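You operate a simulated robot arm through the tools that you are given. There is no shell and no other tool. Be economical: measure what you need, move in short steps, check, and stop when the job is done.

Carry out the task below with a simulated robot arm. There is one attempt and no reset: what you move stays moved.

Task
Take the softener bottle that expires last from the top of the hall cabinet and put it on the top of the boot rack. Open the washer door, put the green rolled t-shirt in the inside of the washer drum, then shut the door. Any order will do. Set down upright: softener bottle.

Only the result counts: the job must be done as asked and must still hold three seconds after the hand-in. Knocking over, shifting, dropping, spilling or breaking anything else fails it. Flat cloth is picked up by pressing the open fingertips on it (5 to 10 N) and closing them slowly along it; thin cloth reads only 2 to 8 mm in the jaws.

Robot
A 7-joint arm with a fingered hand on a trunk, on a base that drives. Base frame: it is fixed to the floor where the robot stands at the start and does not move with it; the origin is under the middle of the robot, x ahead of it, y to its left, z up. Lengths are in mm, angles in rad, forces in N, time in s.
With the tool pointing down near the work surface it reaches from about 340 to 720 mm from the robot's upright axis, wherever it stands. Its first joint turns from -1.204 to 3.002 rad. Places, roughly: inside of the washer drum (27x14 cm) [-1100, -420, 240]; top of the boot rack (22x44 cm) [660, 740, 800]; washer door [-900, -400, 500]. Payload 3.4 kg.
Tool frame: the origin (TCP) lies between the finger pads and is the grasp point; the fingertips stand 25 mm ahead of it; z points along the fingers, y is the line along which they close. The gripper opens to 88 mm. The gripper's body begins 29 mm behind the TCP. The gripper is a hand of 4 fingers: y runs from the thumb to the fingers, the wrist lies at [-13, -97, -162] in the tool frame, and closing takes about 1.5 s.
Orientation is that of the tool frame in the base frame, as a unit quaternion [w, x, y, z]. With the fingers straight down and the wrist toward the robot, the tool's x, y and z point along [0, 1, 0], [1, 0, 0] and [0, 0, -1] of the base frame.

Tools
- The arm moves only by the tool move_arm. Its argument "steps" is one flat list of numbers, 6 for each row, row after row: the turn, a rotation vector about the tool's x, y, z in units of 6 degrees (1.0 is 6 degrees), then the shift along the tool's x, y, z in units of 40 mm (1.0 is 40 mm). In form: [rx, ry, rz, dx, dy, dz, rx, ry, rz, dx, dy, dz, ...]. A call has 1 to 8 rows; each row shifts and turns the commanded pose from where the row before left it, along the tool's axes as they then stand. "claw" is the opening, from 0 (shut) to 1 (fully open), set as the call begins (left out, the last holds). A call with a number of a shift or a turn outside -1 to 1 is refused whole. A row lasts 0.2 s, in which the tool goes at most 50 mm and 0.15 rad; a call with a longer step from one row to the next is refused whole, and so is a gripper value outside its range. Where a pose cannot be reached the arm comes as near as it can. A force on the tool above 40 N (or 10 N above the force at the start of the call, whichever is more), or a blocked arm, ends the call early, and 0.2 s more pass. The fingers move at their own pace (about 108 mm/s each) and stop on an object; they squeeze with about 27 N. The grip force told is the motor's: it shows also when the fingers shut on nothing. Time passes only in rows, and 0.2 s behind the last, so rows that do not move let the fingers close. The reply holds the time, the measured pose of the TCP, the force on the tool along the base axes, the opening and the grip force, in the units named above and with some noise, with the torque about the TCP (base axes, N m) and any sound that the robot's microphone picked up.
- Cameras (640 x 400 px; columns grow to the right, rows downward): "scene" is now at [97.6, -31.5, 1352.2]; the picture's right is [-0.56, -0.83, -0.00], its down [-0.77, 0.52, -0.36] and it looks along [0.30, -0.20, -0.93] (base axes); focal length 214 px, centre (320, 200). "wrist" rides on the gripper at [64, -83, -98] in the tool frame; the picture's right is [-0.62, 0.37, -0.69], its down [-0.71, -0.63, 0.30] and it looks along [-0.32, 0.68, 0.65] (tool axes); focal length 265 px, centre (320, 200).
- get_image(camera): a new picture of that camera. No time passes.
- move_column(by): slides the trunk up (or, below 0, down) by that many mm; the arm and the scene camera ride with it, the base frame stays. It gives what a move gives, with no picture.
- steer(legs): drives the robot by 1 to 6 legs, each [ahead, left, turn to the left] in mm, mm and rad, along the robot's own axes; the way and the turn of a leg run together, so that a leg with both is an arc; at most 1500 mm and 3.142 rad a leg. The arm and the cameras ride along, it lands a little off, and it stops where it bumps. It gives what a move gives.
- move_fingers(index, middle, ring, thumb_bend, thumb_turn): sets how far each is bent, from 0 (flat) to 100 (curled in); at 30 the hand is open as for a grip, at 70 the pads meet at the TCP. One left out holds its place. A second passes; each finger stops where it meets its share of the squeeze, and holds until it gets a number again. A gripper value or a shape takes the hand back. It gives what a move gives, with no picture; readings hold the bend of each and the force on the fingers (four entries, about 0 where the hand has none), thumb and palm. thumb_turn goes from beside the hand (0) to across from the fingers (100), as for a grip.
- grasp_type(shape): the hand has 4 fingers and takes this shape, open, in about a second: jaw (thumb against the fingers, like two jaws); tri (thumb and two fingers); tip (a fingertip pinch); poke (one finger out to press); point (the index stretched); flat (the hand flat); cup (the hand cupped); fist (a fist). The gripper value then closes the fingers along that shape, each until it touches; the sizes above hold for jaw. It gives what a move gives, with no picture.
- head_to(pan, tilt): turns the head with the scene camera to pan (to the left, within 1.501 rad either way) and tilt (down, from -0.506 to 1.204), counted from straight ahead of the robot. It gives what a move gives.
- pixel_to_xyz(camera, pixels): there is no depth. For up to 12 entries [column, row, z] of the newest picture of that camera ("zoom" is the newest enlarged one), the place [x, y] in the base frame at which the ray of that pixel passes the height z, good to about 3 mm. No time passes.
- close_up(camera, box): a new picture of the part [left, top, right, bottom] of that camera's present view, enlarged. No time passes.
- sign_off(): hands the job in; it is judged then, once.

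Work in short steps. Measure before you move; look again where a grasp or a placing could have gone wrong, and mend it. You have 110 turns and 82 pictures in all, those below and enlarged ones among them. Open the gripper and draw the arm clear of the work before you hand the job in, unless the task says otherwise; then end with one line.

The tools are called after "Request:" as a command line: name --argument value ..., lists and objects as JSON in quotes. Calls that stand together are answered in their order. move_arm: Moves the arm, as the interface text tells. Its arguments: {"type":"object","properties":{"steps":{"type":"array","items":{"type":"number"}},"claw":{"type":"number"}},"required":["steps"]} The other tools are called the same way: move_column (by) slides the trunk up or down; grasp_type (shape) gives the hand a shape; move_fingers (index, middle, ring, thumb_bend, thumb_turn) moves the fingers one by one; steer (legs) drives the base; head_to (pan, tilt) turns the head that bears the scene camera; get_image (camera) takes a picture; pixel_to_xyz (camera, pixels) gives the place at which the rays of pixels pass given heights; close_up (camera, box) takes an enlarged picture of a part of a camera's view; sign_off () hands the job in.

At the start:

```text
t: 0.0
position: [319.1, -446.0, 1211.8]
ee_rot: [0.0, 0.707, 0.707, 0.0]
ft_force: [-0.3, -0.8, -0.5]
wrist_torque: [0.01, 0.0, 0.01]
gripper_width: 87.5
finger_force: 0.1
shape: jaw
bend: [30.0, 30.0, 30.0, 30.0, 98.0]
finger forces: [0.0, 0.0, 0.0, 0.0, 0.0, 0.0]
trunk travel left (down, up): [-700.0, 140.0]
robot x, y, heading: [2.3, -3.0, -0.001]
head pan, tilt: [-0.593, 1.201]
```

scene: 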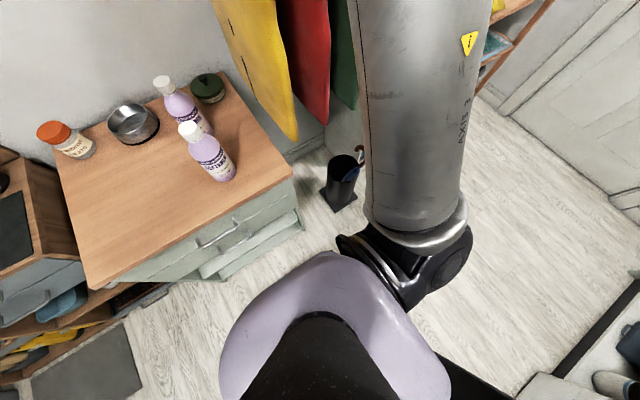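
wrist: 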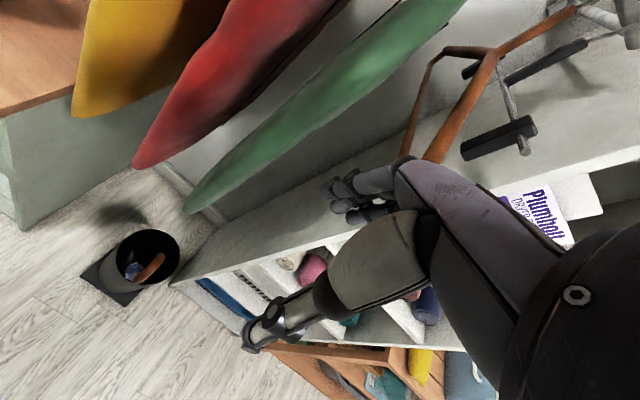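

The scene shows two softener bottles on a cabinet ahead-left. I'll turn the head toward it to see it better.

Request:
head_to --pan 0.3 --tilt 0.7

Request:
get_image --camera "scene"

```text
t: 1.2
position: [319.6, -446.0, 1210.8]
ee_rot: [-0.001, 0.707, 0.707, 0.0]
ft_force: [0.0, -0.2, 0.7]
wrist_torque: [-0.02, -0.03, 0.0]
gripper_width: 87.7
finger_force: 0.0
shape: jaw
bend: [30.0, 30.0, 30.0, 30.0, 98.0]
finger forces: [0.0, 0.0, 0.0, 0.0, 0.0, 0.0]
trunk travel left (down, up): [-700.0, 140.0]
robot x, y, heading: [0.1, 1.7, -0.0]
head pan, tilt: [0.3, 0.7]
```

```text
79 pictures are left
```

scene: 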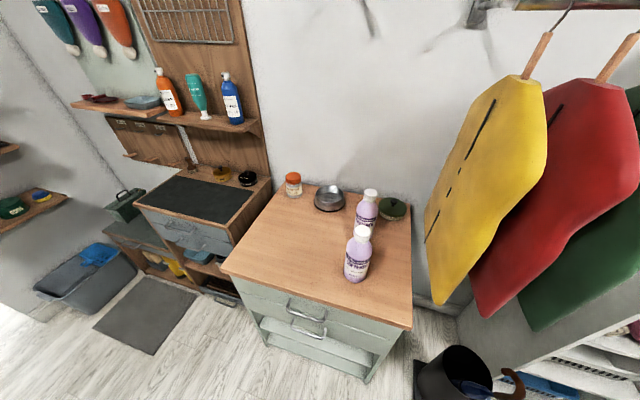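

Two bottles at (367,205) and (357,255). I'll enlarge to read labels and measure places.

Request:
close_up --camera "scene" --box '[310, 170, 430, 290]'

Request:
pixel_to_xyz --camera "scene" --pixels '[[355, 279, 800], [366, 236, 800], [412, 328, 800], [222, 268, 800], [296, 184, 800], [412, 195, 800], [135, 207, 800], [227, 226, 800], [190, 172, 800], [270, 180, 800], [330, 208, 800], [393, 218, 800]]'

```text
3.33 times, centred on (370, 230) of scene
```

zoom: 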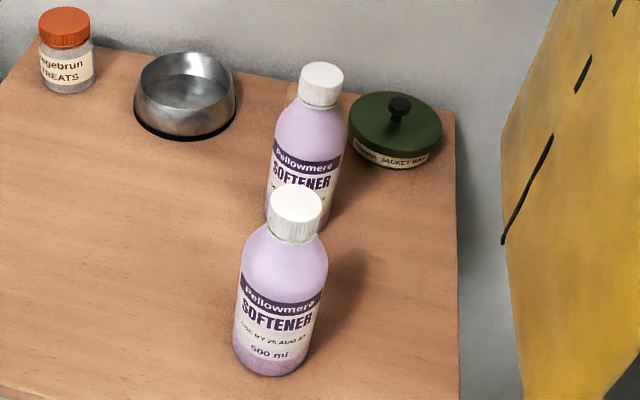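

```text
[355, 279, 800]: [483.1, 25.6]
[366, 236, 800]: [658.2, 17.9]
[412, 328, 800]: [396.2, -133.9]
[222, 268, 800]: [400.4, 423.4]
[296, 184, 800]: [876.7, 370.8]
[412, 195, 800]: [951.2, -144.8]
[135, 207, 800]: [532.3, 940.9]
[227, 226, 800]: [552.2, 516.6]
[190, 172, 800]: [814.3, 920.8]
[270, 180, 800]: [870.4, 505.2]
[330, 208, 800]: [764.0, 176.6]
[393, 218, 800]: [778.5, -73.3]
```

The front one reads "25 AUG 27?"; enlarging more on each label.

Request:
close_up --camera "scene" --box '[340, 250, 376, 286]'

Request:
head_to --pan 0.0 --tilt 0.9

Request:
move_column --by 140

Request:
get_image --camera "scene"

```text
11.11 times, centred on (358, 268) of scene
```

zoom: 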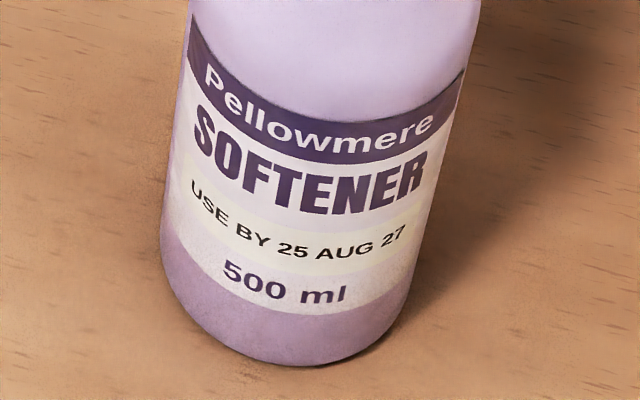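

```text
t: 2.0
position: [319.5, -446.1, 1209.8]
ee_rot: [0.0, 0.707, 0.707, -0.001]
ft_force: [-0.5, -0.1, 0.5]
wrist_torque: [-0.01, -0.02, -0.04]
gripper_width: 87.8
finger_force: 0.0
shape: jaw
bend: [30.0, 30.0, 30.0, 30.0, 98.0]
finger forces: [0.0, 0.0, 0.1, 0.0, 0.0, 0.0]
trunk travel left (down, up): [-700.0, 140.0]
robot x, y, heading: [0.1, -2.0, -0.001]
head pan, tilt: [0.0, 0.901]
```

```text
t: 3.7
position: [318.6, -445.9, 1350.1]
ee_rot: [0.0, 0.707, 0.707, -0.001]
ft_force: [0.4, 0.2, -0.6]
wrist_torque: [0.01, 0.01, -0.02]
gripper_width: 87.5
finger_force: 0.0
shape: jaw
bend: [30.0, 30.0, 30.0, 30.0, 98.0]
finger forces: [0.0, 0.0, 0.1, 0.0, 0.0, 0.0]
trunk travel left (down, up): [-840.0, 0.0]
robot x, y, heading: [-1.1, -0.0, 0.002]
head pan, tilt: [0.0, 0.901]
```

```text
76 pictures are left
```

scene: 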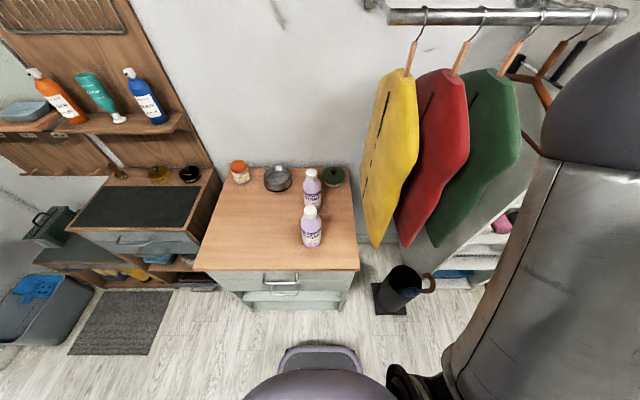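

The front bottle is 25 AUG 27. Now the rear bottle's label and a second view of the cabinet corners to find its height.

Request:
close_up --camera "scene" --box '[296, 170, 332, 210]'

Request:
pixel_to_xyz --camera "scene" --pixels '[[358, 270, 800], [195, 270, 800], [358, 270, 850], [195, 270, 850], [311, 246, 800], [311, 246, 850], [311, 246, 750], [66, 229, 800], [200, 230, 800], [204, 183, 800], [110, 183, 800], [195, 270, 750]]'

```text
10.00 times, centred on (314, 190) of scene
```

zoom: 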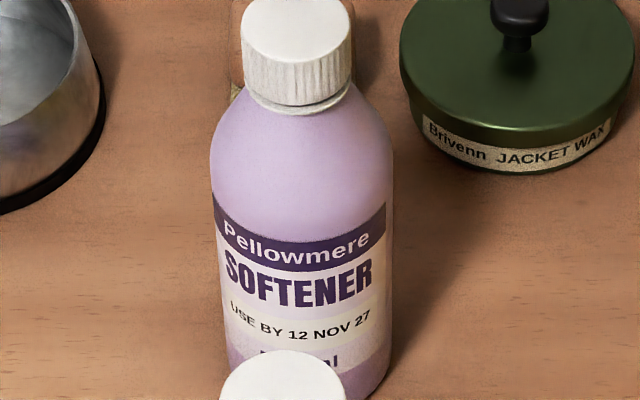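

```text
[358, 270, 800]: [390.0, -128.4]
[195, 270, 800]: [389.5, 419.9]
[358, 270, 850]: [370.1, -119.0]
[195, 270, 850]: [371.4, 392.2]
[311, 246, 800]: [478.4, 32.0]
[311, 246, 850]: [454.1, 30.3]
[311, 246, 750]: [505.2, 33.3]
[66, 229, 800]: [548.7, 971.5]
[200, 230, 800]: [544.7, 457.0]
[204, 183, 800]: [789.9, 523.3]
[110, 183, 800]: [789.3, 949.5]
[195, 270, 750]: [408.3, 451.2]
```

Rear bottle reads 12 NOV 27, so it is the one unless another hides behind. I measure cap tops at candidate heights.

Request:
close_up --camera "scene" --box '[280, 160, 344, 260]'

Request:
pixel_to_xyz --camera "scene" --pixels '[[311.7, 172.2, 950], [311.7, 172.2, 1000], [311.7, 172.2, 1050], [311, 210, 950], [311, 210, 1000], [311, 210, 1050], [300.5, 240, 800], [322, 240, 800], [95, 290, 0], [175, 290, 0], [155, 355, 0], [95, 290, 0]]'

```text
4.00 times, centred on (312, 210) of scene
```

zoom: 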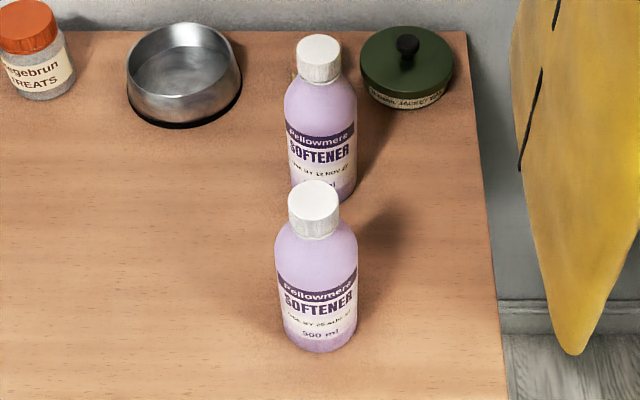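

```text
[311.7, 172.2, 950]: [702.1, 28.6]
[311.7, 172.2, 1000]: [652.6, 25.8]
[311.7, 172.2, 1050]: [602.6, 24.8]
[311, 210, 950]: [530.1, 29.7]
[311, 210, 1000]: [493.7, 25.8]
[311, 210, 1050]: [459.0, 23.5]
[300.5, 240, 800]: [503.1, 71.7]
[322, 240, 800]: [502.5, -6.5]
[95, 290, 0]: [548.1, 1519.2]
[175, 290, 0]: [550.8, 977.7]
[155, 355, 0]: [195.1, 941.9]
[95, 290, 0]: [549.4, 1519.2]
```

Front bottle base centre is about (512,28), giving cap top ≈975 and the rear bottle centre ≈(677,27). I swing the arm high above towards it.

Request:
move_arm --steps '[0, 0, 0, 0.98, 0.4, 0, 0, 0, 0, 0.98, 0.4, 0, 0, 0, 0, 0.98, 0.4, 0, 0, 0, 0, 0.98, 0.4, 0, 0, 0, 0, 0.98, 0.4, 0, 0, 0, 0, 0.98, 0.4, 0]' --claw 1

Request:
move_arm --steps '[0, 0, 0, 0.98, 0.4, 0, 0, 0, 0, 0.98, 0.4, 0, 0, 0, 0, 0.98, 0.4, 0, 0, 0, 0, 0.98, 0.4, 0, 0, 0, 0, 0.98, 0.4, 0, 0, 0, 0, 0.98, 0.4, 0]'

Request:
get_image --camera "wrist"

```text
t: 5.1
position: [447.2, -279.7, 1369.5]
ee_rot: [0.0, 0.707, 0.707, 0.0]
ft_force: [0.4, -0.6, 0.7]
wrist_torque: [-0.06, 0.02, -0.03]
gripper_width: 87.8
finger_force: 0.0
shape: jaw
bend: [30.0, 30.0, 30.0, 30.0, 98.0]
finger forces: [0.0, 0.0, 0.0, 0.1, 0.0, 0.0]
out of reach, approached as far as the arm can: row 4, 5, 6
trunk travel left (down, up): [-840.0, 0.0]
robot x, y, heading: [0.8, 0.5, -0.001]
head pan, tilt: [0.0, 0.901]
```

```text
t: 6.5
position: [579.1, -82.8, 1390.8]
ee_rot: [-0.001, 0.707, 0.707, -0.001]
ft_force: [-0.2, -0.1, -0.5]
wrist_torque: [-0.01, 0.0, -0.03]
gripper_width: 87.9
finger_force: 0.0
shape: jaw
bend: [30.0, 30.0, 30.0, 30.0, 98.0]
finger forces: [0.0, 0.0, 0.0, 0.0, 0.0, 0.0]
out of reach, approached as far as the arm can: row 1, 2, 3, 4
trunk travel left (down, up): [-840.0, 0.0]
robot x, y, heading: [-1.8, 0.6, -0.004]
head pan, tilt: [0.0, 0.901]
```

```text
73 pictures are left
```

wrist: 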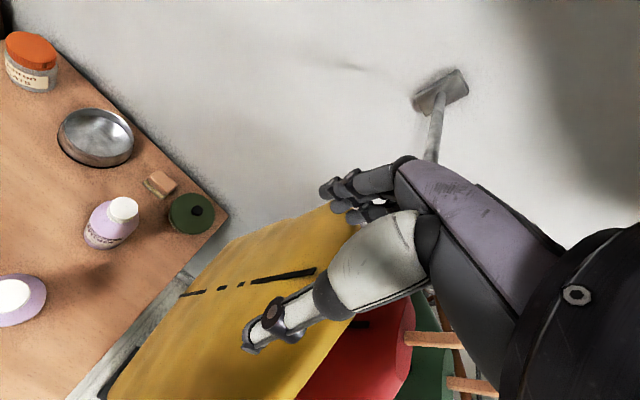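

Only a small brown item stands behind the bottle; no third softener. The wrist picture shows the rear cap at (125,208); triangulate.

Request:
pixel_to_xyz --camera "wrist" --pixels '[[125, 207, 950], [125, 207, 975], [125, 207, 1000], [14, 292, 975], [98, 247, 800], [226, 215, 800], [226, 215, 750], [160, 193, 800], [194, 213, 820]]'

```text
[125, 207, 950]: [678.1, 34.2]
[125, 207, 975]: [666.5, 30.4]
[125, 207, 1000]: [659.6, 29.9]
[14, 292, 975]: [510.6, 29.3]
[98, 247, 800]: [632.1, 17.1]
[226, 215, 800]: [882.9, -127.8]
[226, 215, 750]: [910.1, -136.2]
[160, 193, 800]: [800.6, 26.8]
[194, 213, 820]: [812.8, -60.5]
```

Consistent solution: cap top ≈983 at (667,29). I move left above the cabinet, keeping height.

Request:
move_arm --steps '[0, 0, 0, 0.95, 0, 0, 0, 0, 0, 0.95, 0, 0, 0, 0, 0, 0.9, 0, 0, 0, 0, 0, 0, 0, 0]'

Request:
move_column --by -240

Request:
get_image --camera "wrist"

```text
t: 7.5
position: [583.4, -67.2, 1394.9]
ee_rot: [0.001, 0.706, 0.708, 0.0]
ft_force: [1.2, -0.2, -0.9]
wrist_torque: [0.0, -0.01, 0.0]
gripper_width: 87.6
finger_force: 0.0
shape: jaw
bend: [30.0, 30.0, 30.0, 30.0, 98.0]
finger forces: [0.0, 0.2, 0.0, 0.0, 0.0, 0.1]
out of reach, approached as far as the arm can: row 1, 2, 3
trunk travel left (down, up): [-840.0, 0.0]
robot x, y, heading: [1.9, -0.3, 0.003]
head pan, tilt: [0.0, 0.901]
```

```text
t: 10.0
position: [584.3, -67.1, 1155.6]
ee_rot: [0.001, 0.706, 0.708, 0.001]
ft_force: [0.3, -0.2, 0.6]
wrist_torque: [-0.04, 0.01, -0.03]
gripper_width: 87.5
finger_force: 0.0
shape: jaw
bend: [30.0, 30.0, 30.0, 30.0, 98.0]
finger forces: [0.1, 0.1, 0.0, 0.0, 0.0, 0.0]
trunk travel left (down, up): [-600.0, 240.0]
robot x, y, heading: [-0.7, -1.8, 0.001]
head pan, tilt: [0.0, 0.901]
```

```text
72 pictures are left
```

wrist: 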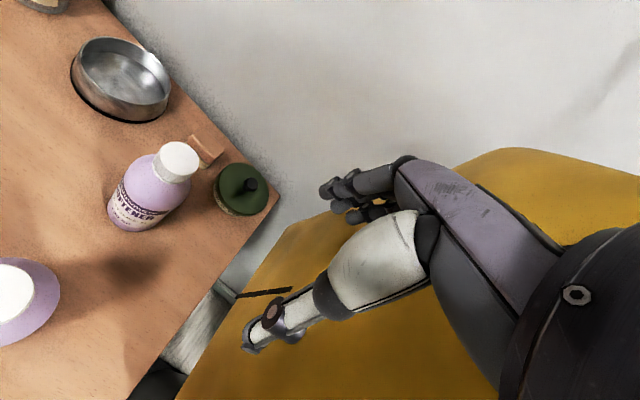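

The arm is at its upper limit relative to the trunk; I move left while descending a bit (to z≈1075, tips clear above 983).

Request:
move_arm --steps '[0, 0, 0, 0, 0, 0.8, 0, 0, 0, 0.8, 0, 0.4, 0, 0, 0, 0.8, 0, 0.4, 0, 0, 0, 0.8, 0, 0.2, 0, 0, 0, 0, 0, 0]'

Request:
get_image --camera "wrist"

```text
t: 11.2
position: [616.6, -66.6, 1110.9]
ee_rot: [0.0, 0.705, 0.709, -0.001]
ft_force: [0.1, -0.6, -0.2]
wrist_torque: [-0.01, 0.0, 0.0]
gripper_width: 87.7
finger_force: 0.1
shape: jaw
bend: [30.0, 30.0, 30.0, 30.0, 98.0]
finger forces: [0.0, 0.0, 0.0, 0.0, 0.0, 0.0]
out of reach, approached as far as the arm can: row 1, 2, 3, 4
trunk travel left (down, up): [-600.0, 240.0]
robot x, y, heading: [0.1, 0.9, 0.0]
head pan, tilt: [0.0, 0.901]
```

```text
71 pictures are left
```

wrist: 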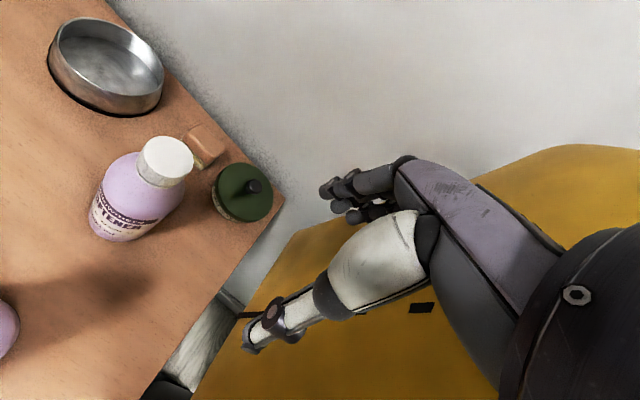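

Sideways motion is blocked at y≈-66 (likely wrist-roll limit). I'll let the hand yaw left with the arm while staying put, then check.

Request:
move_arm --steps '[0, 0, -1, 0, 0, 0, 0, 0, -1, 0, 0, 0, 0, 0, -1, 0, 0, 0, 0, 0, -1, 0, 0, 0, 0, 0, 0, 0, 0, 0]'

```text
t: 12.4
position: [617.4, -66.2, 1112.3]
ee_rot: [0.001, 0.542, 0.84, 0.0]
ft_force: [0.7, 0.1, -1.1]
wrist_torque: [-0.06, 0.03, 0.02]
gripper_width: 87.8
finger_force: 0.2
shape: jaw
bend: [30.0, 30.0, 30.0, 30.0, 98.0]
finger forces: [0.0, 0.0, 0.1, 0.0, 0.1, 0.0]
trunk travel left (down, up): [-600.0, 240.0]
robot x, y, heading: [1.7, 0.8, 0.005]
head pan, tilt: [0.0, 0.901]
```

Yaw worked (24° left). Now shift +95 in base y.

Request:
move_arm --steps '[0, 0, 0, 0.72, 0.33, 0, 0, 0, 0, 0.72, 0.33, 0, 0, 0, 0, 0.72, 0.33, 0, 0, 0, 0, 0, 0, 0]'

Request:
get_image --camera "wrist"

```text
t: 13.4
position: [620.2, 28.6, 1110.1]
ee_rot: [0.0, 0.544, 0.839, 0.0]
ft_force: [-0.5, 0.3, 0.1]
wrist_torque: [0.01, 0.0, -0.03]
gripper_width: 87.9
finger_force: 0.1
shape: jaw
bend: [30.0, 30.0, 30.0, 30.0, 98.0]
finger forces: [0.0, 0.0, 0.1, 0.1, 0.1, 0.0]
trunk travel left (down, up): [-600.0, 240.0]
robot x, y, heading: [-1.1, 0.6, -0.003]
head pan, tilt: [0.0, 0.901]
```

```text
70 pictures are left
```

wrist: 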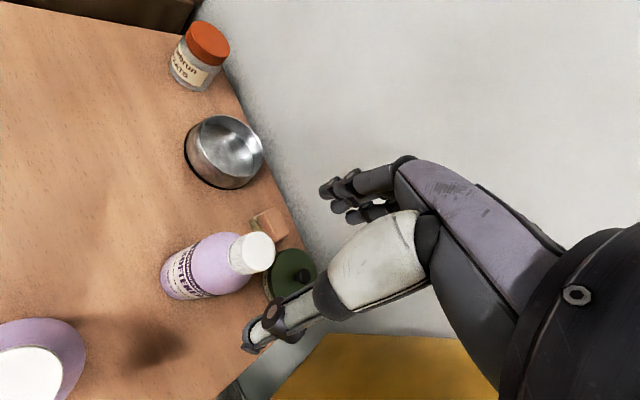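

Now at (620,29). Re-measure the cap top, centre near (262,250).

Request:
close_up --camera "wrist" --box '[200, 210, 300, 290]'

Request:
pixel_to_xyz --camera "wrist" --pixels '[[260, 252, 983], [260, 252, 970], [260, 252, 1000]]'

```text
5.00 times, centred on (250, 250) of wrist
```

zoom: 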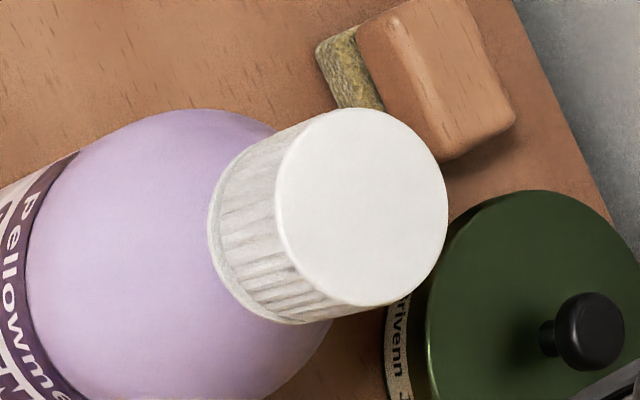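

```text
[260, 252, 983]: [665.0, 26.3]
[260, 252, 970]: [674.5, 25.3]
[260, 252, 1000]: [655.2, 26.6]
```

Cap centre (664,26). Shift there and descend to just above the cap, then check.

Request:
move_arm --steps '[0, 0, 0, -0.25, 0.5, 0, 0, 0, 0, -0.25, 0.5, 0, 0, 0, 0, 0, 0, 0.8, 0, 0, 0, 0, 0, 0.8, 0, 0, 0, 0, 0, 0]'

Request:
get_image --camera "wrist"

```text
t: 14.6
position: [645.3, 39.9, 1065.5]
ee_rot: [0.0, 0.543, 0.84, 0.0]
ft_force: [0.0, 0.5, -0.2]
wrist_torque: [0.02, 0.02, 0.03]
gripper_width: 87.9
finger_force: 0.0
shape: jaw
bend: [30.0, 30.0, 30.0, 30.0, 98.0]
finger forces: [0.0, 0.0, 0.0, 0.1, 0.0, 0.0]
out of reach, approached as far as the arm can: row 1, 2, 3, 4
trunk travel left (down, up): [-600.0, 240.0]
robot x, y, heading: [-3.0, -2.4, -0.002]
head pan, tilt: [0.0, 0.901]
```

```text
68 pictures are left
```

wrist: 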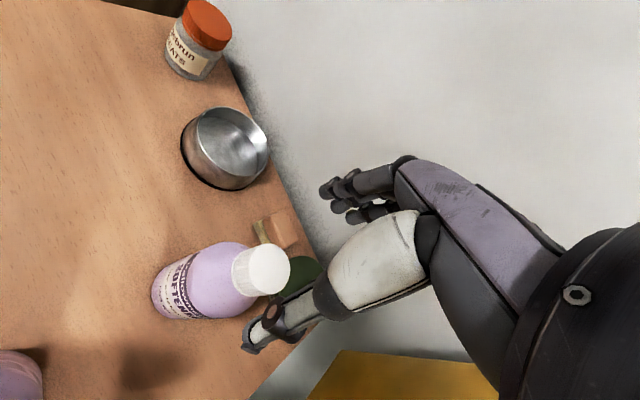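

Reach is limited because the arm is high relative to the trunk. I raise the trunk 200 and lower the arm instead.

Request:
move_column --by 220

Request:
move_arm --steps '[0, 0, 0, 0, 0, 0.9, 0, 0, 0, 0, 0, 0.9, 0, 0, 0, 0, 0, 0.9, 0, 0, 0, 0, 0, 0.9, 0, 0, 0, 0, 0, 0.9, 0, 0, 0, 0, 0, 0]'

```text
t: 16.9
position: [647.2, 38.7, 1286.1]
ee_rot: [0.001, 0.543, 0.839, -0.001]
ft_force: [0.4, -0.4, 0.8]
wrist_torque: [-0.03, 0.03, 0.0]
gripper_width: 87.7
finger_force: 0.0
shape: jaw
bend: [30.0, 30.0, 30.0, 30.0, 98.0]
finger forces: [0.0, 0.1, 0.1, 0.0, 0.0, 0.0]
trunk travel left (down, up): [-820.0, 20.0]
robot x, y, heading: [-1.2, -2.8, -0.002]
head pan, tilt: [0.0, 0.901]
```

```text
t: 18.3
position: [681.8, 68.0, 1165.8]
ee_rot: [-0.001, 0.538, 0.843, 0.0]
ft_force: [-0.9, -0.4, 0.0]
wrist_torque: [0.0, 0.0, -0.01]
gripper_width: 87.9
finger_force: 0.1
shape: jaw
bend: [30.0, 30.0, 30.0, 30.0, 98.0]
finger forces: [0.0, 0.0, 0.0, 0.0, 0.1, 0.0]
out of reach, approached as far as the arm can: row 1, 2, 3, 4, 5
trunk travel left (down, up): [-820.0, 20.0]
robot x, y, heading: [-1.3, 1.1, -0.001]
head pan, tilt: [0.0, 0.901]
```

The arm drifted outward to (682,68). I yaw a bit more left and pull back toward (640,27).

Request:
move_arm --steps '[0, 0, -1, 0, 0, 0, 0, 0, -1, 0, 0, 0, 0, 0, 0, -0.05, -0.7, 0, 0, 0, 0, -0.05, -0.7, 0, 0, 0, 0, 0, 0, 0]'

```text
t: 19.5
position: [670.5, 26.5, 1174.8]
ee_rot: [0.0, 0.451, 0.893, -0.001]
ft_force: [0.2, 0.3, 0.3]
wrist_torque: [-0.01, 0.01, 0.02]
gripper_width: 87.9
finger_force: 0.0
shape: jaw
bend: [30.0, 30.0, 30.0, 30.0, 98.0]
finger forces: [0.0, 0.1, 0.0, 0.0, 0.0, 0.0]
out of reach, approached as far as the arm can: row 2, 3, 4
trunk travel left (down, up): [-820.0, 20.0]
robot x, y, heading: [2.0, 4.6, 0.005]
head pan, tilt: [0.0, 0.901]
```

Now right over the cap laterally (670,26), z 1175. Lower step by step.

Request:
move_arm --steps '[0, 0, 0, 0, 0, 0.8, 0, 0, 0, 0, 0, 0.8, 0, 0, 0, 0, 0, 0]'

```text
t: 20.3
position: [682.1, 25.2, 1111.4]
ee_rot: [-0.001, 0.452, 0.892, -0.002]
ft_force: [0.6, 0.2, 0.4]
wrist_torque: [0.0, 0.0, 0.01]
gripper_width: 87.9
finger_force: 0.1
shape: jaw
bend: [30.0, 30.0, 30.0, 30.0, 98.0]
finger forces: [0.0, 0.0, 0.0, 0.1, 0.0, 0.0]
out of reach, approached as far as the arm can: row 1, 2
trunk travel left (down, up): [-820.0, 20.0]
robot x, y, heading: [-1.9, -1.4, 0.005]
head pan, tilt: [0.0, 0.901]
```

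Still at limit; pull in 30 mm in x and lower more.

Request:
move_arm --steps '[0, 0, 0, 0.44, -0.6, 0, 0, 0, 0, 0, 0, 0.5, 0, 0, 0, 0, 0, 0.5, 0, 0, 0, 0, 0, 0]'

```text
t: 21.3
position: [684.9, 20.3, 1076.3]
ee_rot: [-0.001, 0.452, 0.892, 0.0]
ft_force: [-0.1, -0.5, -0.2]
wrist_torque: [0.0, -0.03, -0.02]
gripper_width: 87.7
finger_force: 0.0
shape: jaw
bend: [30.0, 30.0, 30.0, 30.0, 98.0]
finger forces: [0.0, 0.1, 0.0, 0.0, 0.0, 0.0]
out of reach, approached as far as the arm can: row 1, 3
trunk travel left (down, up): [-820.0, 20.0]
robot x, y, heading: [0.4, 0.8, 0.002]
head pan, tilt: [0.0, 0.901]
```

Now within reach. Correct (-20,+6) to centre above the cap and lower by 30.

Request:
move_arm --steps '[0, 0, 0, 0.42, -0.32, 0, 0, 0, 0, 0, 0, 0.75, 0, 0, 0, 0, 0, 0]'

Request:
get_image --camera "wrist"

```text
t: 22.1
position: [685.8, 18.6, 1048.2]
ee_rot: [0.0, 0.452, 0.892, -0.001]
ft_force: [-0.5, -0.4, 0.1]
wrist_torque: [0.01, 0.01, 0.01]
gripper_width: 87.6
finger_force: 0.1
shape: jaw
bend: [30.0, 30.0, 30.0, 30.0, 98.0]
finger forces: [0.0, 0.0, 0.1, 0.1, 0.0, 0.0]
out of reach, approached as far as the arm can: row 1
trunk travel left (down, up): [-820.0, 20.0]
robot x, y, heading: [0.7, 1.9, 0.001]
head pan, tilt: [0.0, 0.901]
```

```text
67 pictures are left
```

wrist: 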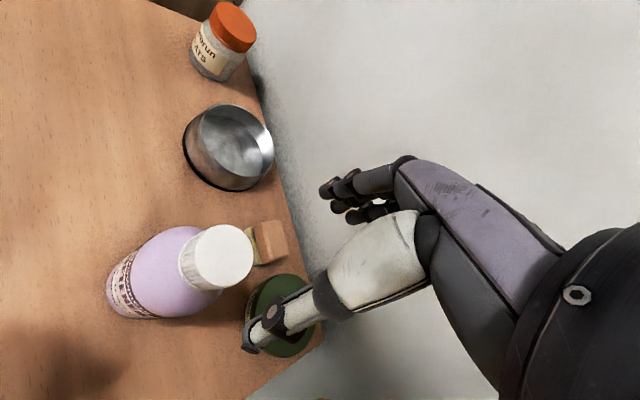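

Inward shift refused again; the wrist seems at a yaw limit. Yaw further left by 18° here (tips at ~1023, clear of cap).

Request:
move_arm --steps '[0, 0, -1, 0, 0, 0, 0, 0, -1, 0, 0, 0, 0, 0, -1, 0, 0, 0, 0, 0, 0, 0, 0, 0]'

```text
t: 23.1
position: [679.8, 19.8, 1048.6]
ee_rot: [0.001, 0.307, 0.952, -0.001]
ft_force: [-0.1, -0.3, 0.7]
wrist_torque: [0.01, -0.01, -0.02]
gripper_width: 87.5
finger_force: 0.0
shape: jaw
bend: [30.0, 30.0, 30.0, 30.0, 98.0]
finger forces: [0.0, 0.0, 0.1, 0.0, 0.0, 0.0]
out of reach, approached as far as the arm can: row 3
trunk travel left (down, up): [-820.0, 20.0]
robot x, y, heading: [-0.5, -1.3, -0.001]
head pan, tilt: [0.0, 0.901]
```

Now shift (-15,+7) to the cap centre.

Request:
move_arm --steps '[0, 0, 0, 0.41, -0.08, 0, 0, 0, 0, 0, 0, 0]'

```text
t: 23.7
position: [665.6, 26.3, 1048.4]
ee_rot: [0.0, 0.307, 0.952, -0.001]
ft_force: [-0.2, 0.5, 0.1]
wrist_torque: [0.01, 0.0, 0.02]
gripper_width: 88.0
finger_force: 0.1
shape: jaw
bend: [30.0, 30.0, 30.0, 30.0, 98.0]
finger forces: [0.0, 0.0, 0.1, 0.1, 0.0, 0.0]
trunk travel left (down, up): [-820.0, 20.0]
robot x, y, heading: [2.4, 3.1, 0.001]
head pan, tilt: [0.0, 0.901]
```

Centred at (666,26). Lower 60 so tips straddle the cap, then look.

Request:
move_arm --steps '[0, 0, 0, 0, 0, 0.75, 0, 0, 0, 0, 0, 0.75, 0, 0, 0, 0, 0, 0]'

Request:
get_image --camera "wrist"

Request:
get_image --camera "scene"

```text
t: 24.5
position: [664.9, 26.4, 988.5]
ee_rot: [0.0, 0.307, 0.952, 0.0]
ft_force: [-0.2, 0.6, 1.1]
wrist_torque: [-0.01, -0.01, 0.03]
gripper_width: 87.9
finger_force: 0.0
shape: jaw
bend: [30.0, 30.0, 30.0, 30.0, 98.0]
finger forces: [0.0, 0.1, 0.0, 0.0, 0.0, 0.1]
trunk travel left (down, up): [-820.0, 20.0]
robot x, y, heading: [1.5, 3.0, 0.002]
head pan, tilt: [0.0, 0.901]
```

```text
66 pictures are left
```

wrist: 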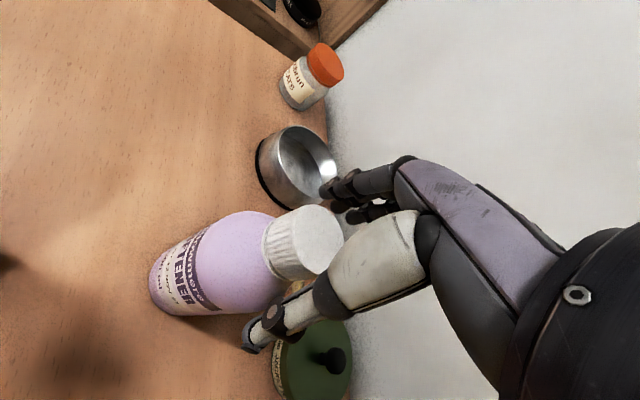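

```text
65 pictures are left
```

scene: 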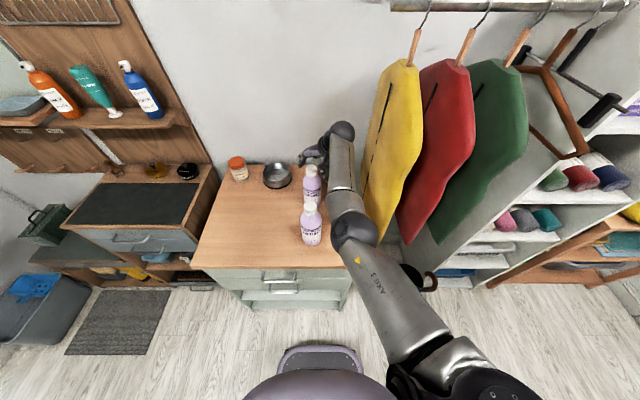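

TCP projects to about (325,242), right on the cap top. Lower 24 and close.

Request:
move_arm --steps '[0, 0, 0, 0, 0, 0.3, 0, 0, 0, 0, 0, 0.3, 0, 0, 0, 0, 0, 0]'

Request:
move_arm --steps '[0, 0, 0, 0, 0, 0, 0, 0, 0, 0, 0, 0, 0, 0, 0, 0, 0, 0, 0, 0, 0, 0, 0, 0, 0, 0, 0, 0, 0, 0, 0, 0, 0, 0, 0, 0, 0, 0, 0, 0, 0, 0]' --claw 0

Request:
get_image --camera "wrist"

```text
t: 25.3
position: [665.7, 25.7, 964.0]
ee_rot: [0.0, 0.308, 0.951, 0.0]
ft_force: [-1.2, -0.2, 0.0]
wrist_torque: [-0.02, -0.03, 0.01]
gripper_width: 87.9
finger_force: 0.1
shape: jaw
bend: [30.0, 30.0, 30.0, 30.0, 98.0]
finger forces: [0.0, 0.0, 0.0, 0.0, 0.0, 0.1]
trunk travel left (down, up): [-820.0, 20.0]
robot x, y, heading: [-1.0, -0.4, 0.002]
head pan, tilt: [0.0, 0.901]
```

```text
t: 26.9
position: [665.6, 25.3, 964.2]
ee_rot: [0.001, 0.307, 0.952, -0.001]
ft_force: [1.9, -1.2, 7.3]
wrist_torque: [0.05, -0.17, -0.04]
gripper_width: 39.7
finger_force: 27.0
shape: jaw
bend: [74.0, 49.0, 52.0, 71.0, 100.0]
finger forces: [13.3, 10.3, 0.1, 0.0, 20.8, 0.0]
trunk travel left (down, up): [-820.0, 20.0]
robot x, y, heading: [1.1, -0.9, -0.001]
head pan, tilt: [0.0, 0.901]
```

```text
64 pictures are left
```

wrist: 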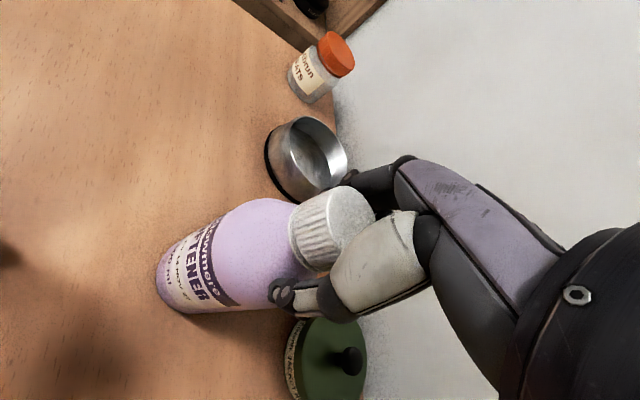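

Gripped at 39.7 mm, 27 N. Lift gently.

Request:
move_arm --steps '[0, 0, 0, 0, 0, -0.3, 0, 0, 0, 0, 0, -0.4, 0, 0, 0, 0, 0, -0.4, 0, 0, 0, 0, 0, -0.4, 0, 0, 0, 0, 0, 0]'

Request:
get_image --camera "wrist"

Request:
get_image --camera "scene"

```text
t: 28.1
position: [666.9, 26.7, 1024.2]
ee_rot: [0.0, 0.307, 0.952, -0.001]
ft_force: [1.0, 0.0, -0.2]
wrist_torque: [0.0, -0.03, -0.01]
gripper_width: 23.0
finger_force: 27.1
shape: jaw
bend: [76.0, 75.0, 52.0, 86.0, 100.0]
finger forces: [0.0, 0.0, 0.1, 0.0, 0.1, 0.0]
trunk travel left (down, up): [-820.0, 20.0]
robot x, y, heading: [1.9, -1.5, 0.003]
head pan, tilt: [0.0, 0.901]
```

```text
63 pictures are left
```

wrist: 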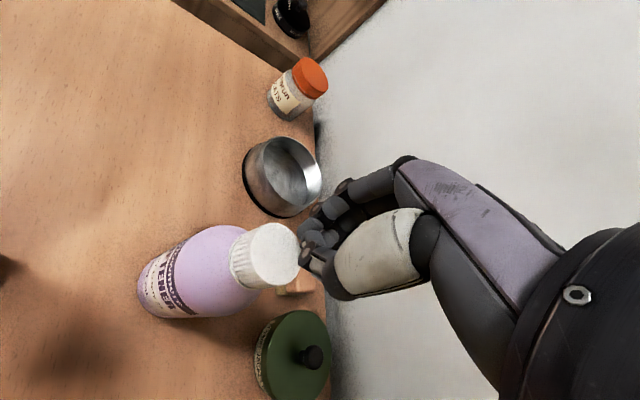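

```text
62 pictures are left
```

scene: 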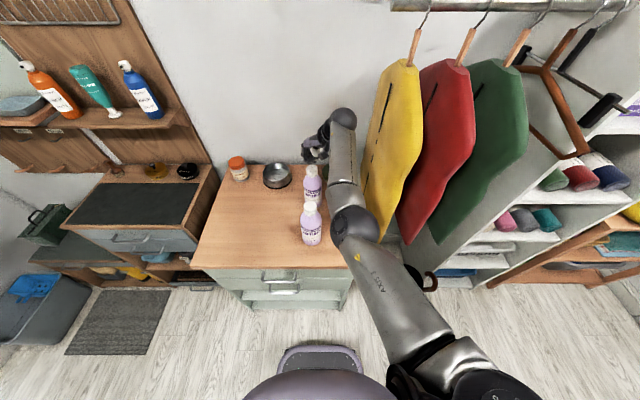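

The grip slipped off; the bottle still stands. I re-measure where it is now.

Request:
close_up --camera "wrist" --box '[130, 200, 330, 340]'

Request:
pixel_to_xyz --camera "wrist" --pixels '[[274, 255, 983], [274, 255, 990], [274, 255, 975], [274, 224, 983], [270, 285, 983], [298, 257, 983], [248, 252, 983]]'

Request:
pixel_to_xyz --camera "scene" --pixels '[[311.5, 170, 983], [311.5, 170, 975], [311.5, 170, 990]]'

Request:
close_up --camera "scene" --box '[280, 140, 344, 200]'

```text
2.86 times, centred on (230, 270) of wrist
```

zoom: 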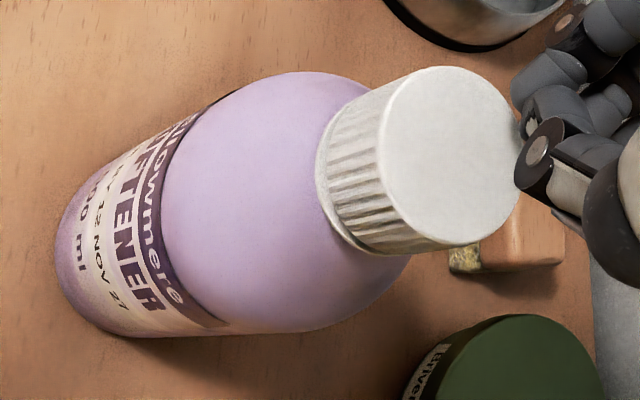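

```text
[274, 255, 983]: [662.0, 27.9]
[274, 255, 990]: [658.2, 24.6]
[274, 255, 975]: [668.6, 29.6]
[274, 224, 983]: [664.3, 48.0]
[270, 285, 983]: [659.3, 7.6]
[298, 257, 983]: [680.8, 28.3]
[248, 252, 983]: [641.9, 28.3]
```

```text
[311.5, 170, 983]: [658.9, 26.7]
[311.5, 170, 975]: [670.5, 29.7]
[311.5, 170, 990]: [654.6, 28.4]
```

```text
6.67 times, centred on (312, 170) of scene
```

zoom: 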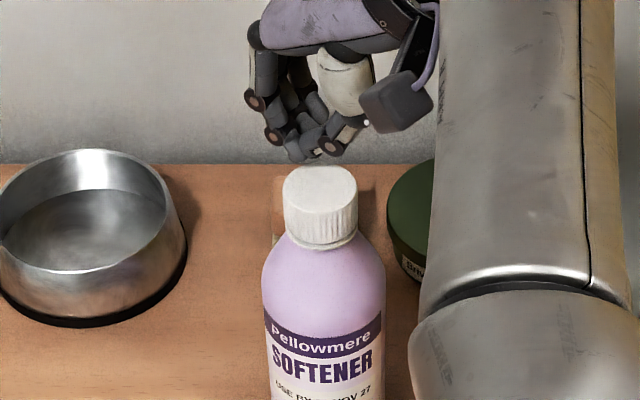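

The bottle hasn't moved: (664,28), cap ≈40 mm wide. The fingertips likely wedged on the shoulder. I'll try the three-finger shape and slightly higher grip.

Request:
grasp_type --shape "tri"

Request:
get_image --camera "wrist"

```text
t: 29.0
position: [666.0, 27.3, 1024.7]
ee_rot: [-0.001, 0.307, 0.952, -0.001]
ft_force: [0.6, 0.2, -0.4]
wrist_torque: [0.0, 0.0, 0.0]
gripper_width: 87.4
finger_force: 0.1
shape: tri
bend: [30.0, 30.0, 99.0, 30.0, 98.0]
finger forces: [0.0, 0.0, 0.0, 0.1, 0.0, 0.0]
trunk travel left (down, up): [-820.0, 20.0]
robot x, y, heading: [-0.2, -0.5, -0.001]
head pan, tilt: [0.0, 0.901]
```

```text
59 pictures are left
```

wrist: 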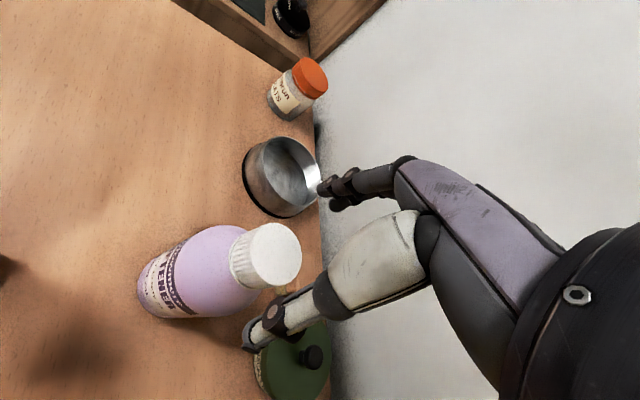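

Lower to TCP ≈973 with tri shape and close slowly, reading forces.

Request:
move_arm --steps '[0, 0, 0, 0.04, 0, 0.65, 0, 0, 0, 0, 0, 0.65, 0, 0, 0, 0, 0, 0]'

Request:
get_image --camera "wrist"

Request:
move_arm --steps '[0, 0, 0, 0, 0, 0, 0, 0, 0, 0, 0, 0, 0, 0, 0, 0, 0, 0, 0, 0, 0, 0, 0, 0, 0, 0, 0, 0, 0, 0, 0, 0, 0, 0, 0, 0, 0, 0, 0, 0, 0, 0]' --claw 0

Request:
get_image --camera "wrist"

```text
t: 29.8
position: [663.7, 28.0, 971.7]
ee_rot: [0.0, 0.307, 0.952, -0.001]
ft_force: [0.0, -0.2, -0.1]
wrist_torque: [0.01, -0.02, 0.0]
gripper_width: 87.5
finger_force: 0.2
shape: tri
bend: [30.0, 30.0, 99.0, 30.0, 98.0]
finger forces: [0.0, 0.0, 0.0, 0.1, 0.0, 0.1]
trunk travel left (down, up): [-820.0, 20.0]
robot x, y, heading: [-3.5, 1.2, 0.003]
head pan, tilt: [0.0, 0.901]
```

```text
58 pictures are left
```

wrist: 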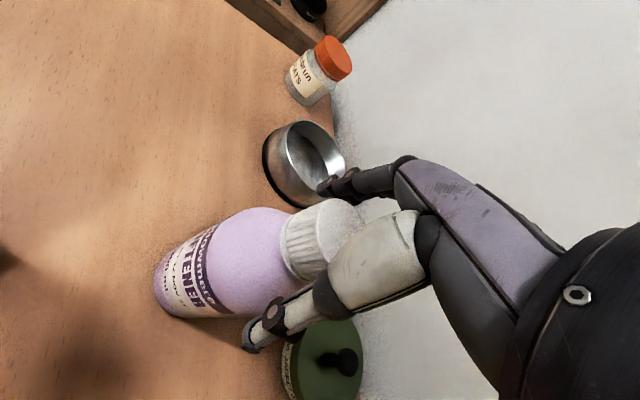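

```text
t: 31.4
position: [664.5, 26.9, 972.9]
ee_rot: [0.001, 0.307, 0.952, 0.0]
ft_force: [2.5, 0.3, 7.0]
wrist_torque: [0.11, -0.17, -0.02]
gripper_width: 34.0
finger_force: 27.0
shape: tri
bend: [74.0, 54.0, 100.0, 71.0, 100.0]
finger forces: [11.2, 14.5, 0.0, 0.1, 22.5, 0.1]
trunk travel left (down, up): [-820.0, 20.0]
robot x, y, heading: [-1.9, 2.1, -0.001]
head pan, tilt: [0.0, 0.901]
```

```text
57 pictures are left
```

wrist: 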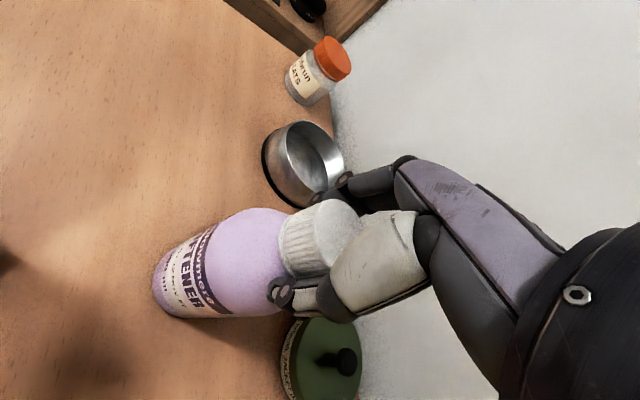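

Index is at 74 (past the cap) while middle is at 54: off-centre along tool x. Take a close look at the contact.

Request:
close_up --camera "wrist" --box '[250, 170, 410, 330]'

Request:
close_up --camera "scene" --box '[290, 140, 340, 200]'

```text
2.50 times, centred on (330, 250) of wrist
```

zoom: 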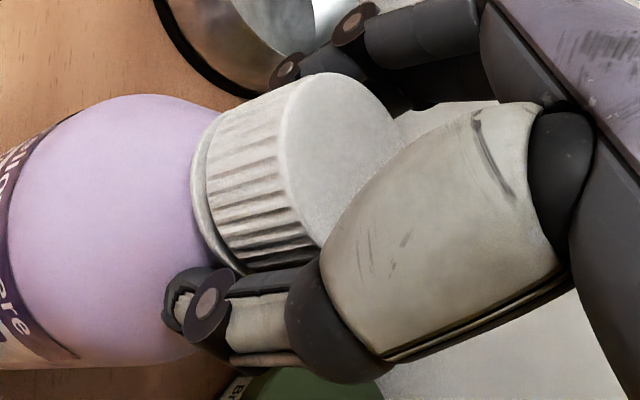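

```text
6.67 times, centred on (315, 170) of scene
```

zoom: 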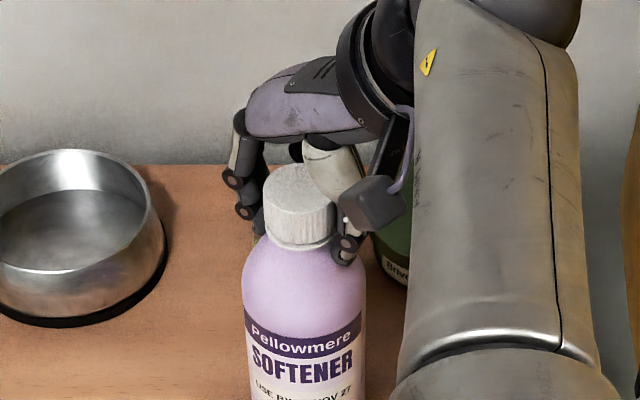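

The cap sits toward tool +x of the fingers (index passing behind it). Open, shift +12 along tool x, and close again.

Request:
move_arm --steps '[0, 0, 0, 0, 0, 0, 0, 0, 0, 0, 0, 0, 0, 0, 0, 0, 0, 0, 0, 0, 0, 0, 0, 0, 0, 0, 0, 0, 0, 0]' --claw 1

Request:
move_arm --steps '[0, 0, 0, 0.15, 0, 0, 0, 0, 0, 0.15, 0, 0, 0, 0, 0, 0, 0, 0]'

Request:
move_arm --steps '[0, 0, 0, 0, 0, 0, 0, 0, 0, 0, 0, 0, 0, 0, 0, 0, 0, 0, 0, 0, 0, 0, 0, 0, 0, 0, 0, 0, 0, 0, 0, 0, 0, 0, 0, 0, 0, 0, 0, 0, 0, 0]' --claw 0

Request:
get_image --camera "wrist"

```text
t: 32.6
position: [666.1, 27.6, 971.9]
ee_rot: [0.0, 0.308, 0.951, 0.0]
ft_force: [0.3, -1.0, 0.3]
wrist_torque: [0.03, 0.0, -0.02]
gripper_width: 87.6
finger_force: 0.1
shape: tri
bend: [30.0, 30.0, 99.0, 30.0, 98.0]
finger forces: [0.0, 0.0, 0.0, 0.1, 0.1, 0.0]
trunk travel left (down, up): [-820.0, 20.0]
robot x, y, heading: [2.4, -1.6, -0.003]
head pan, tilt: [0.0, 0.901]
```

```text
t: 33.4
position: [658.4, 33.1, 970.6]
ee_rot: [-0.001, 0.308, 0.951, 0.0]
ft_force: [0.7, -0.5, 1.9]
wrist_torque: [-0.01, 0.0, 0.01]
gripper_width: 87.4
finger_force: 0.1
shape: tri
bend: [30.0, 30.0, 99.0, 30.0, 98.0]
finger forces: [0.0, 0.0, 0.9, 0.1, 0.0, 0.0]
out of reach, approached as far as the arm can: row 2
trunk travel left (down, up): [-820.0, 20.0]
robot x, y, heading: [-0.6, 0.7, -0.004]
head pan, tilt: [0.0, 0.901]
```

```text
t: 35.0
position: [658.2, 35.7, 972.4]
ee_rot: [0.0, 0.308, 0.952, 0.0]
ft_force: [1.9, 0.5, 5.9]
wrist_torque: [0.08, -0.07, -0.05]
gripper_width: 35.8
finger_force: 26.6
shape: tri
bend: [74.0, 52.0, 99.0, 71.0, 100.0]
finger forces: [10.7, 13.7, 1.4, 0.1, 22.5, 0.1]
trunk travel left (down, up): [-820.0, 20.0]
robot x, y, heading: [-1.4, -0.3, -0.002]
head pan, tilt: [0.0, 0.901]
```

```text
54 pictures are left
```

wrist: 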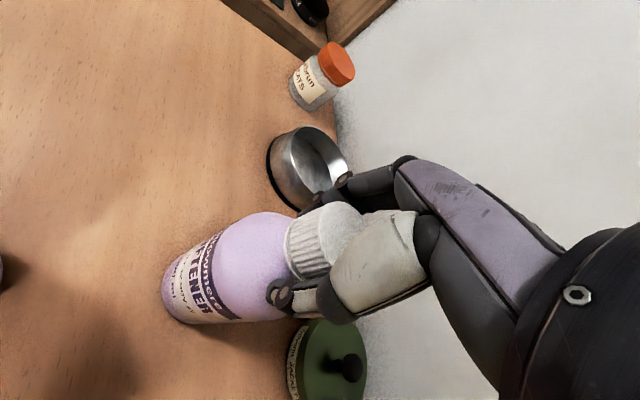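

Index (74) and thumb (71) meet each other beside the cap, and the folded ring now brushes it: the shift was the wrong way. Open, shift -26 along tool x, close again.

Request:
move_arm --steps '[0, 0, 0, 0, 0, 0, 0, 0, 0, 0, 0, 0, 0, 0, 0, 0, 0, 0, 0, 0, 0, 0, 0, 0, 0, 0, 0, 0, 0, 0]' --claw 1

Request:
move_arm --steps '[0, 0, 0, -0.22, 0, 0, 0, 0, 0, -0.22, 0, 0, 0, 0, 0, -0.22, 0, 0, 0, 0, 0, 0, 0, 0]'

Request:
close_up --camera "wrist" --box '[230, 150, 430, 350]'

Request:
close_up --camera "scene" --box '[290, 140, 340, 200]'

```text
t: 36.2
position: [657.9, 34.3, 971.9]
ee_rot: [-0.001, 0.307, 0.952, 0.0]
ft_force: [0.8, -0.8, -0.7]
wrist_torque: [0.03, 0.0, 0.02]
gripper_width: 87.7
finger_force: 0.0
shape: tri
bend: [30.0, 30.0, 99.0, 30.0, 98.0]
finger forces: [0.0, 0.1, 0.7, 0.0, 0.0, 0.0]
trunk travel left (down, up): [-820.0, 20.0]
robot x, y, heading: [-0.6, 0.5, -0.002]
head pan, tilt: [0.0, 0.901]
```

```text
t: 37.2
position: [680.0, 18.9, 971.9]
ee_rot: [0.001, 0.308, 0.952, -0.001]
ft_force: [0.4, -0.8, 0.8]
wrist_torque: [-0.01, -0.01, -0.02]
gripper_width: 87.6
finger_force: 0.1
shape: tri
bend: [30.0, 30.0, 99.0, 30.0, 98.0]
finger forces: [0.0, 0.0, 0.1, 0.0, 0.0, 0.1]
trunk travel left (down, up): [-820.0, 20.0]
robot x, y, heading: [-0.4, -0.6, 0.002]
head pan, tilt: [0.0, 0.901]
```

```text
2.00 times, centred on (330, 250) of wrist
```

zoom: 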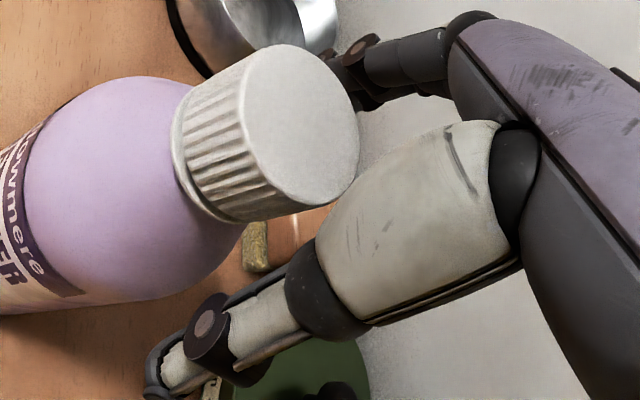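

```text
6.67 times, centred on (315, 170) of scene
```

zoom: 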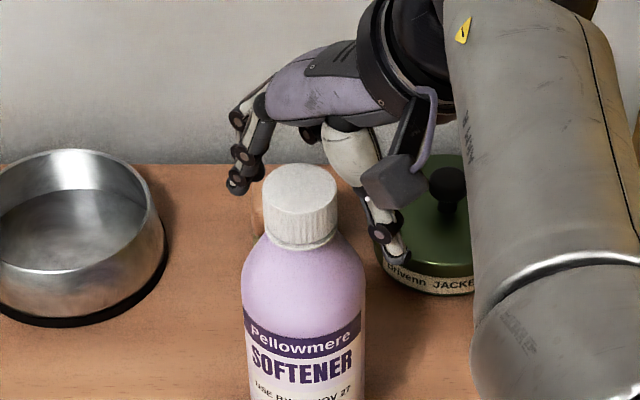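

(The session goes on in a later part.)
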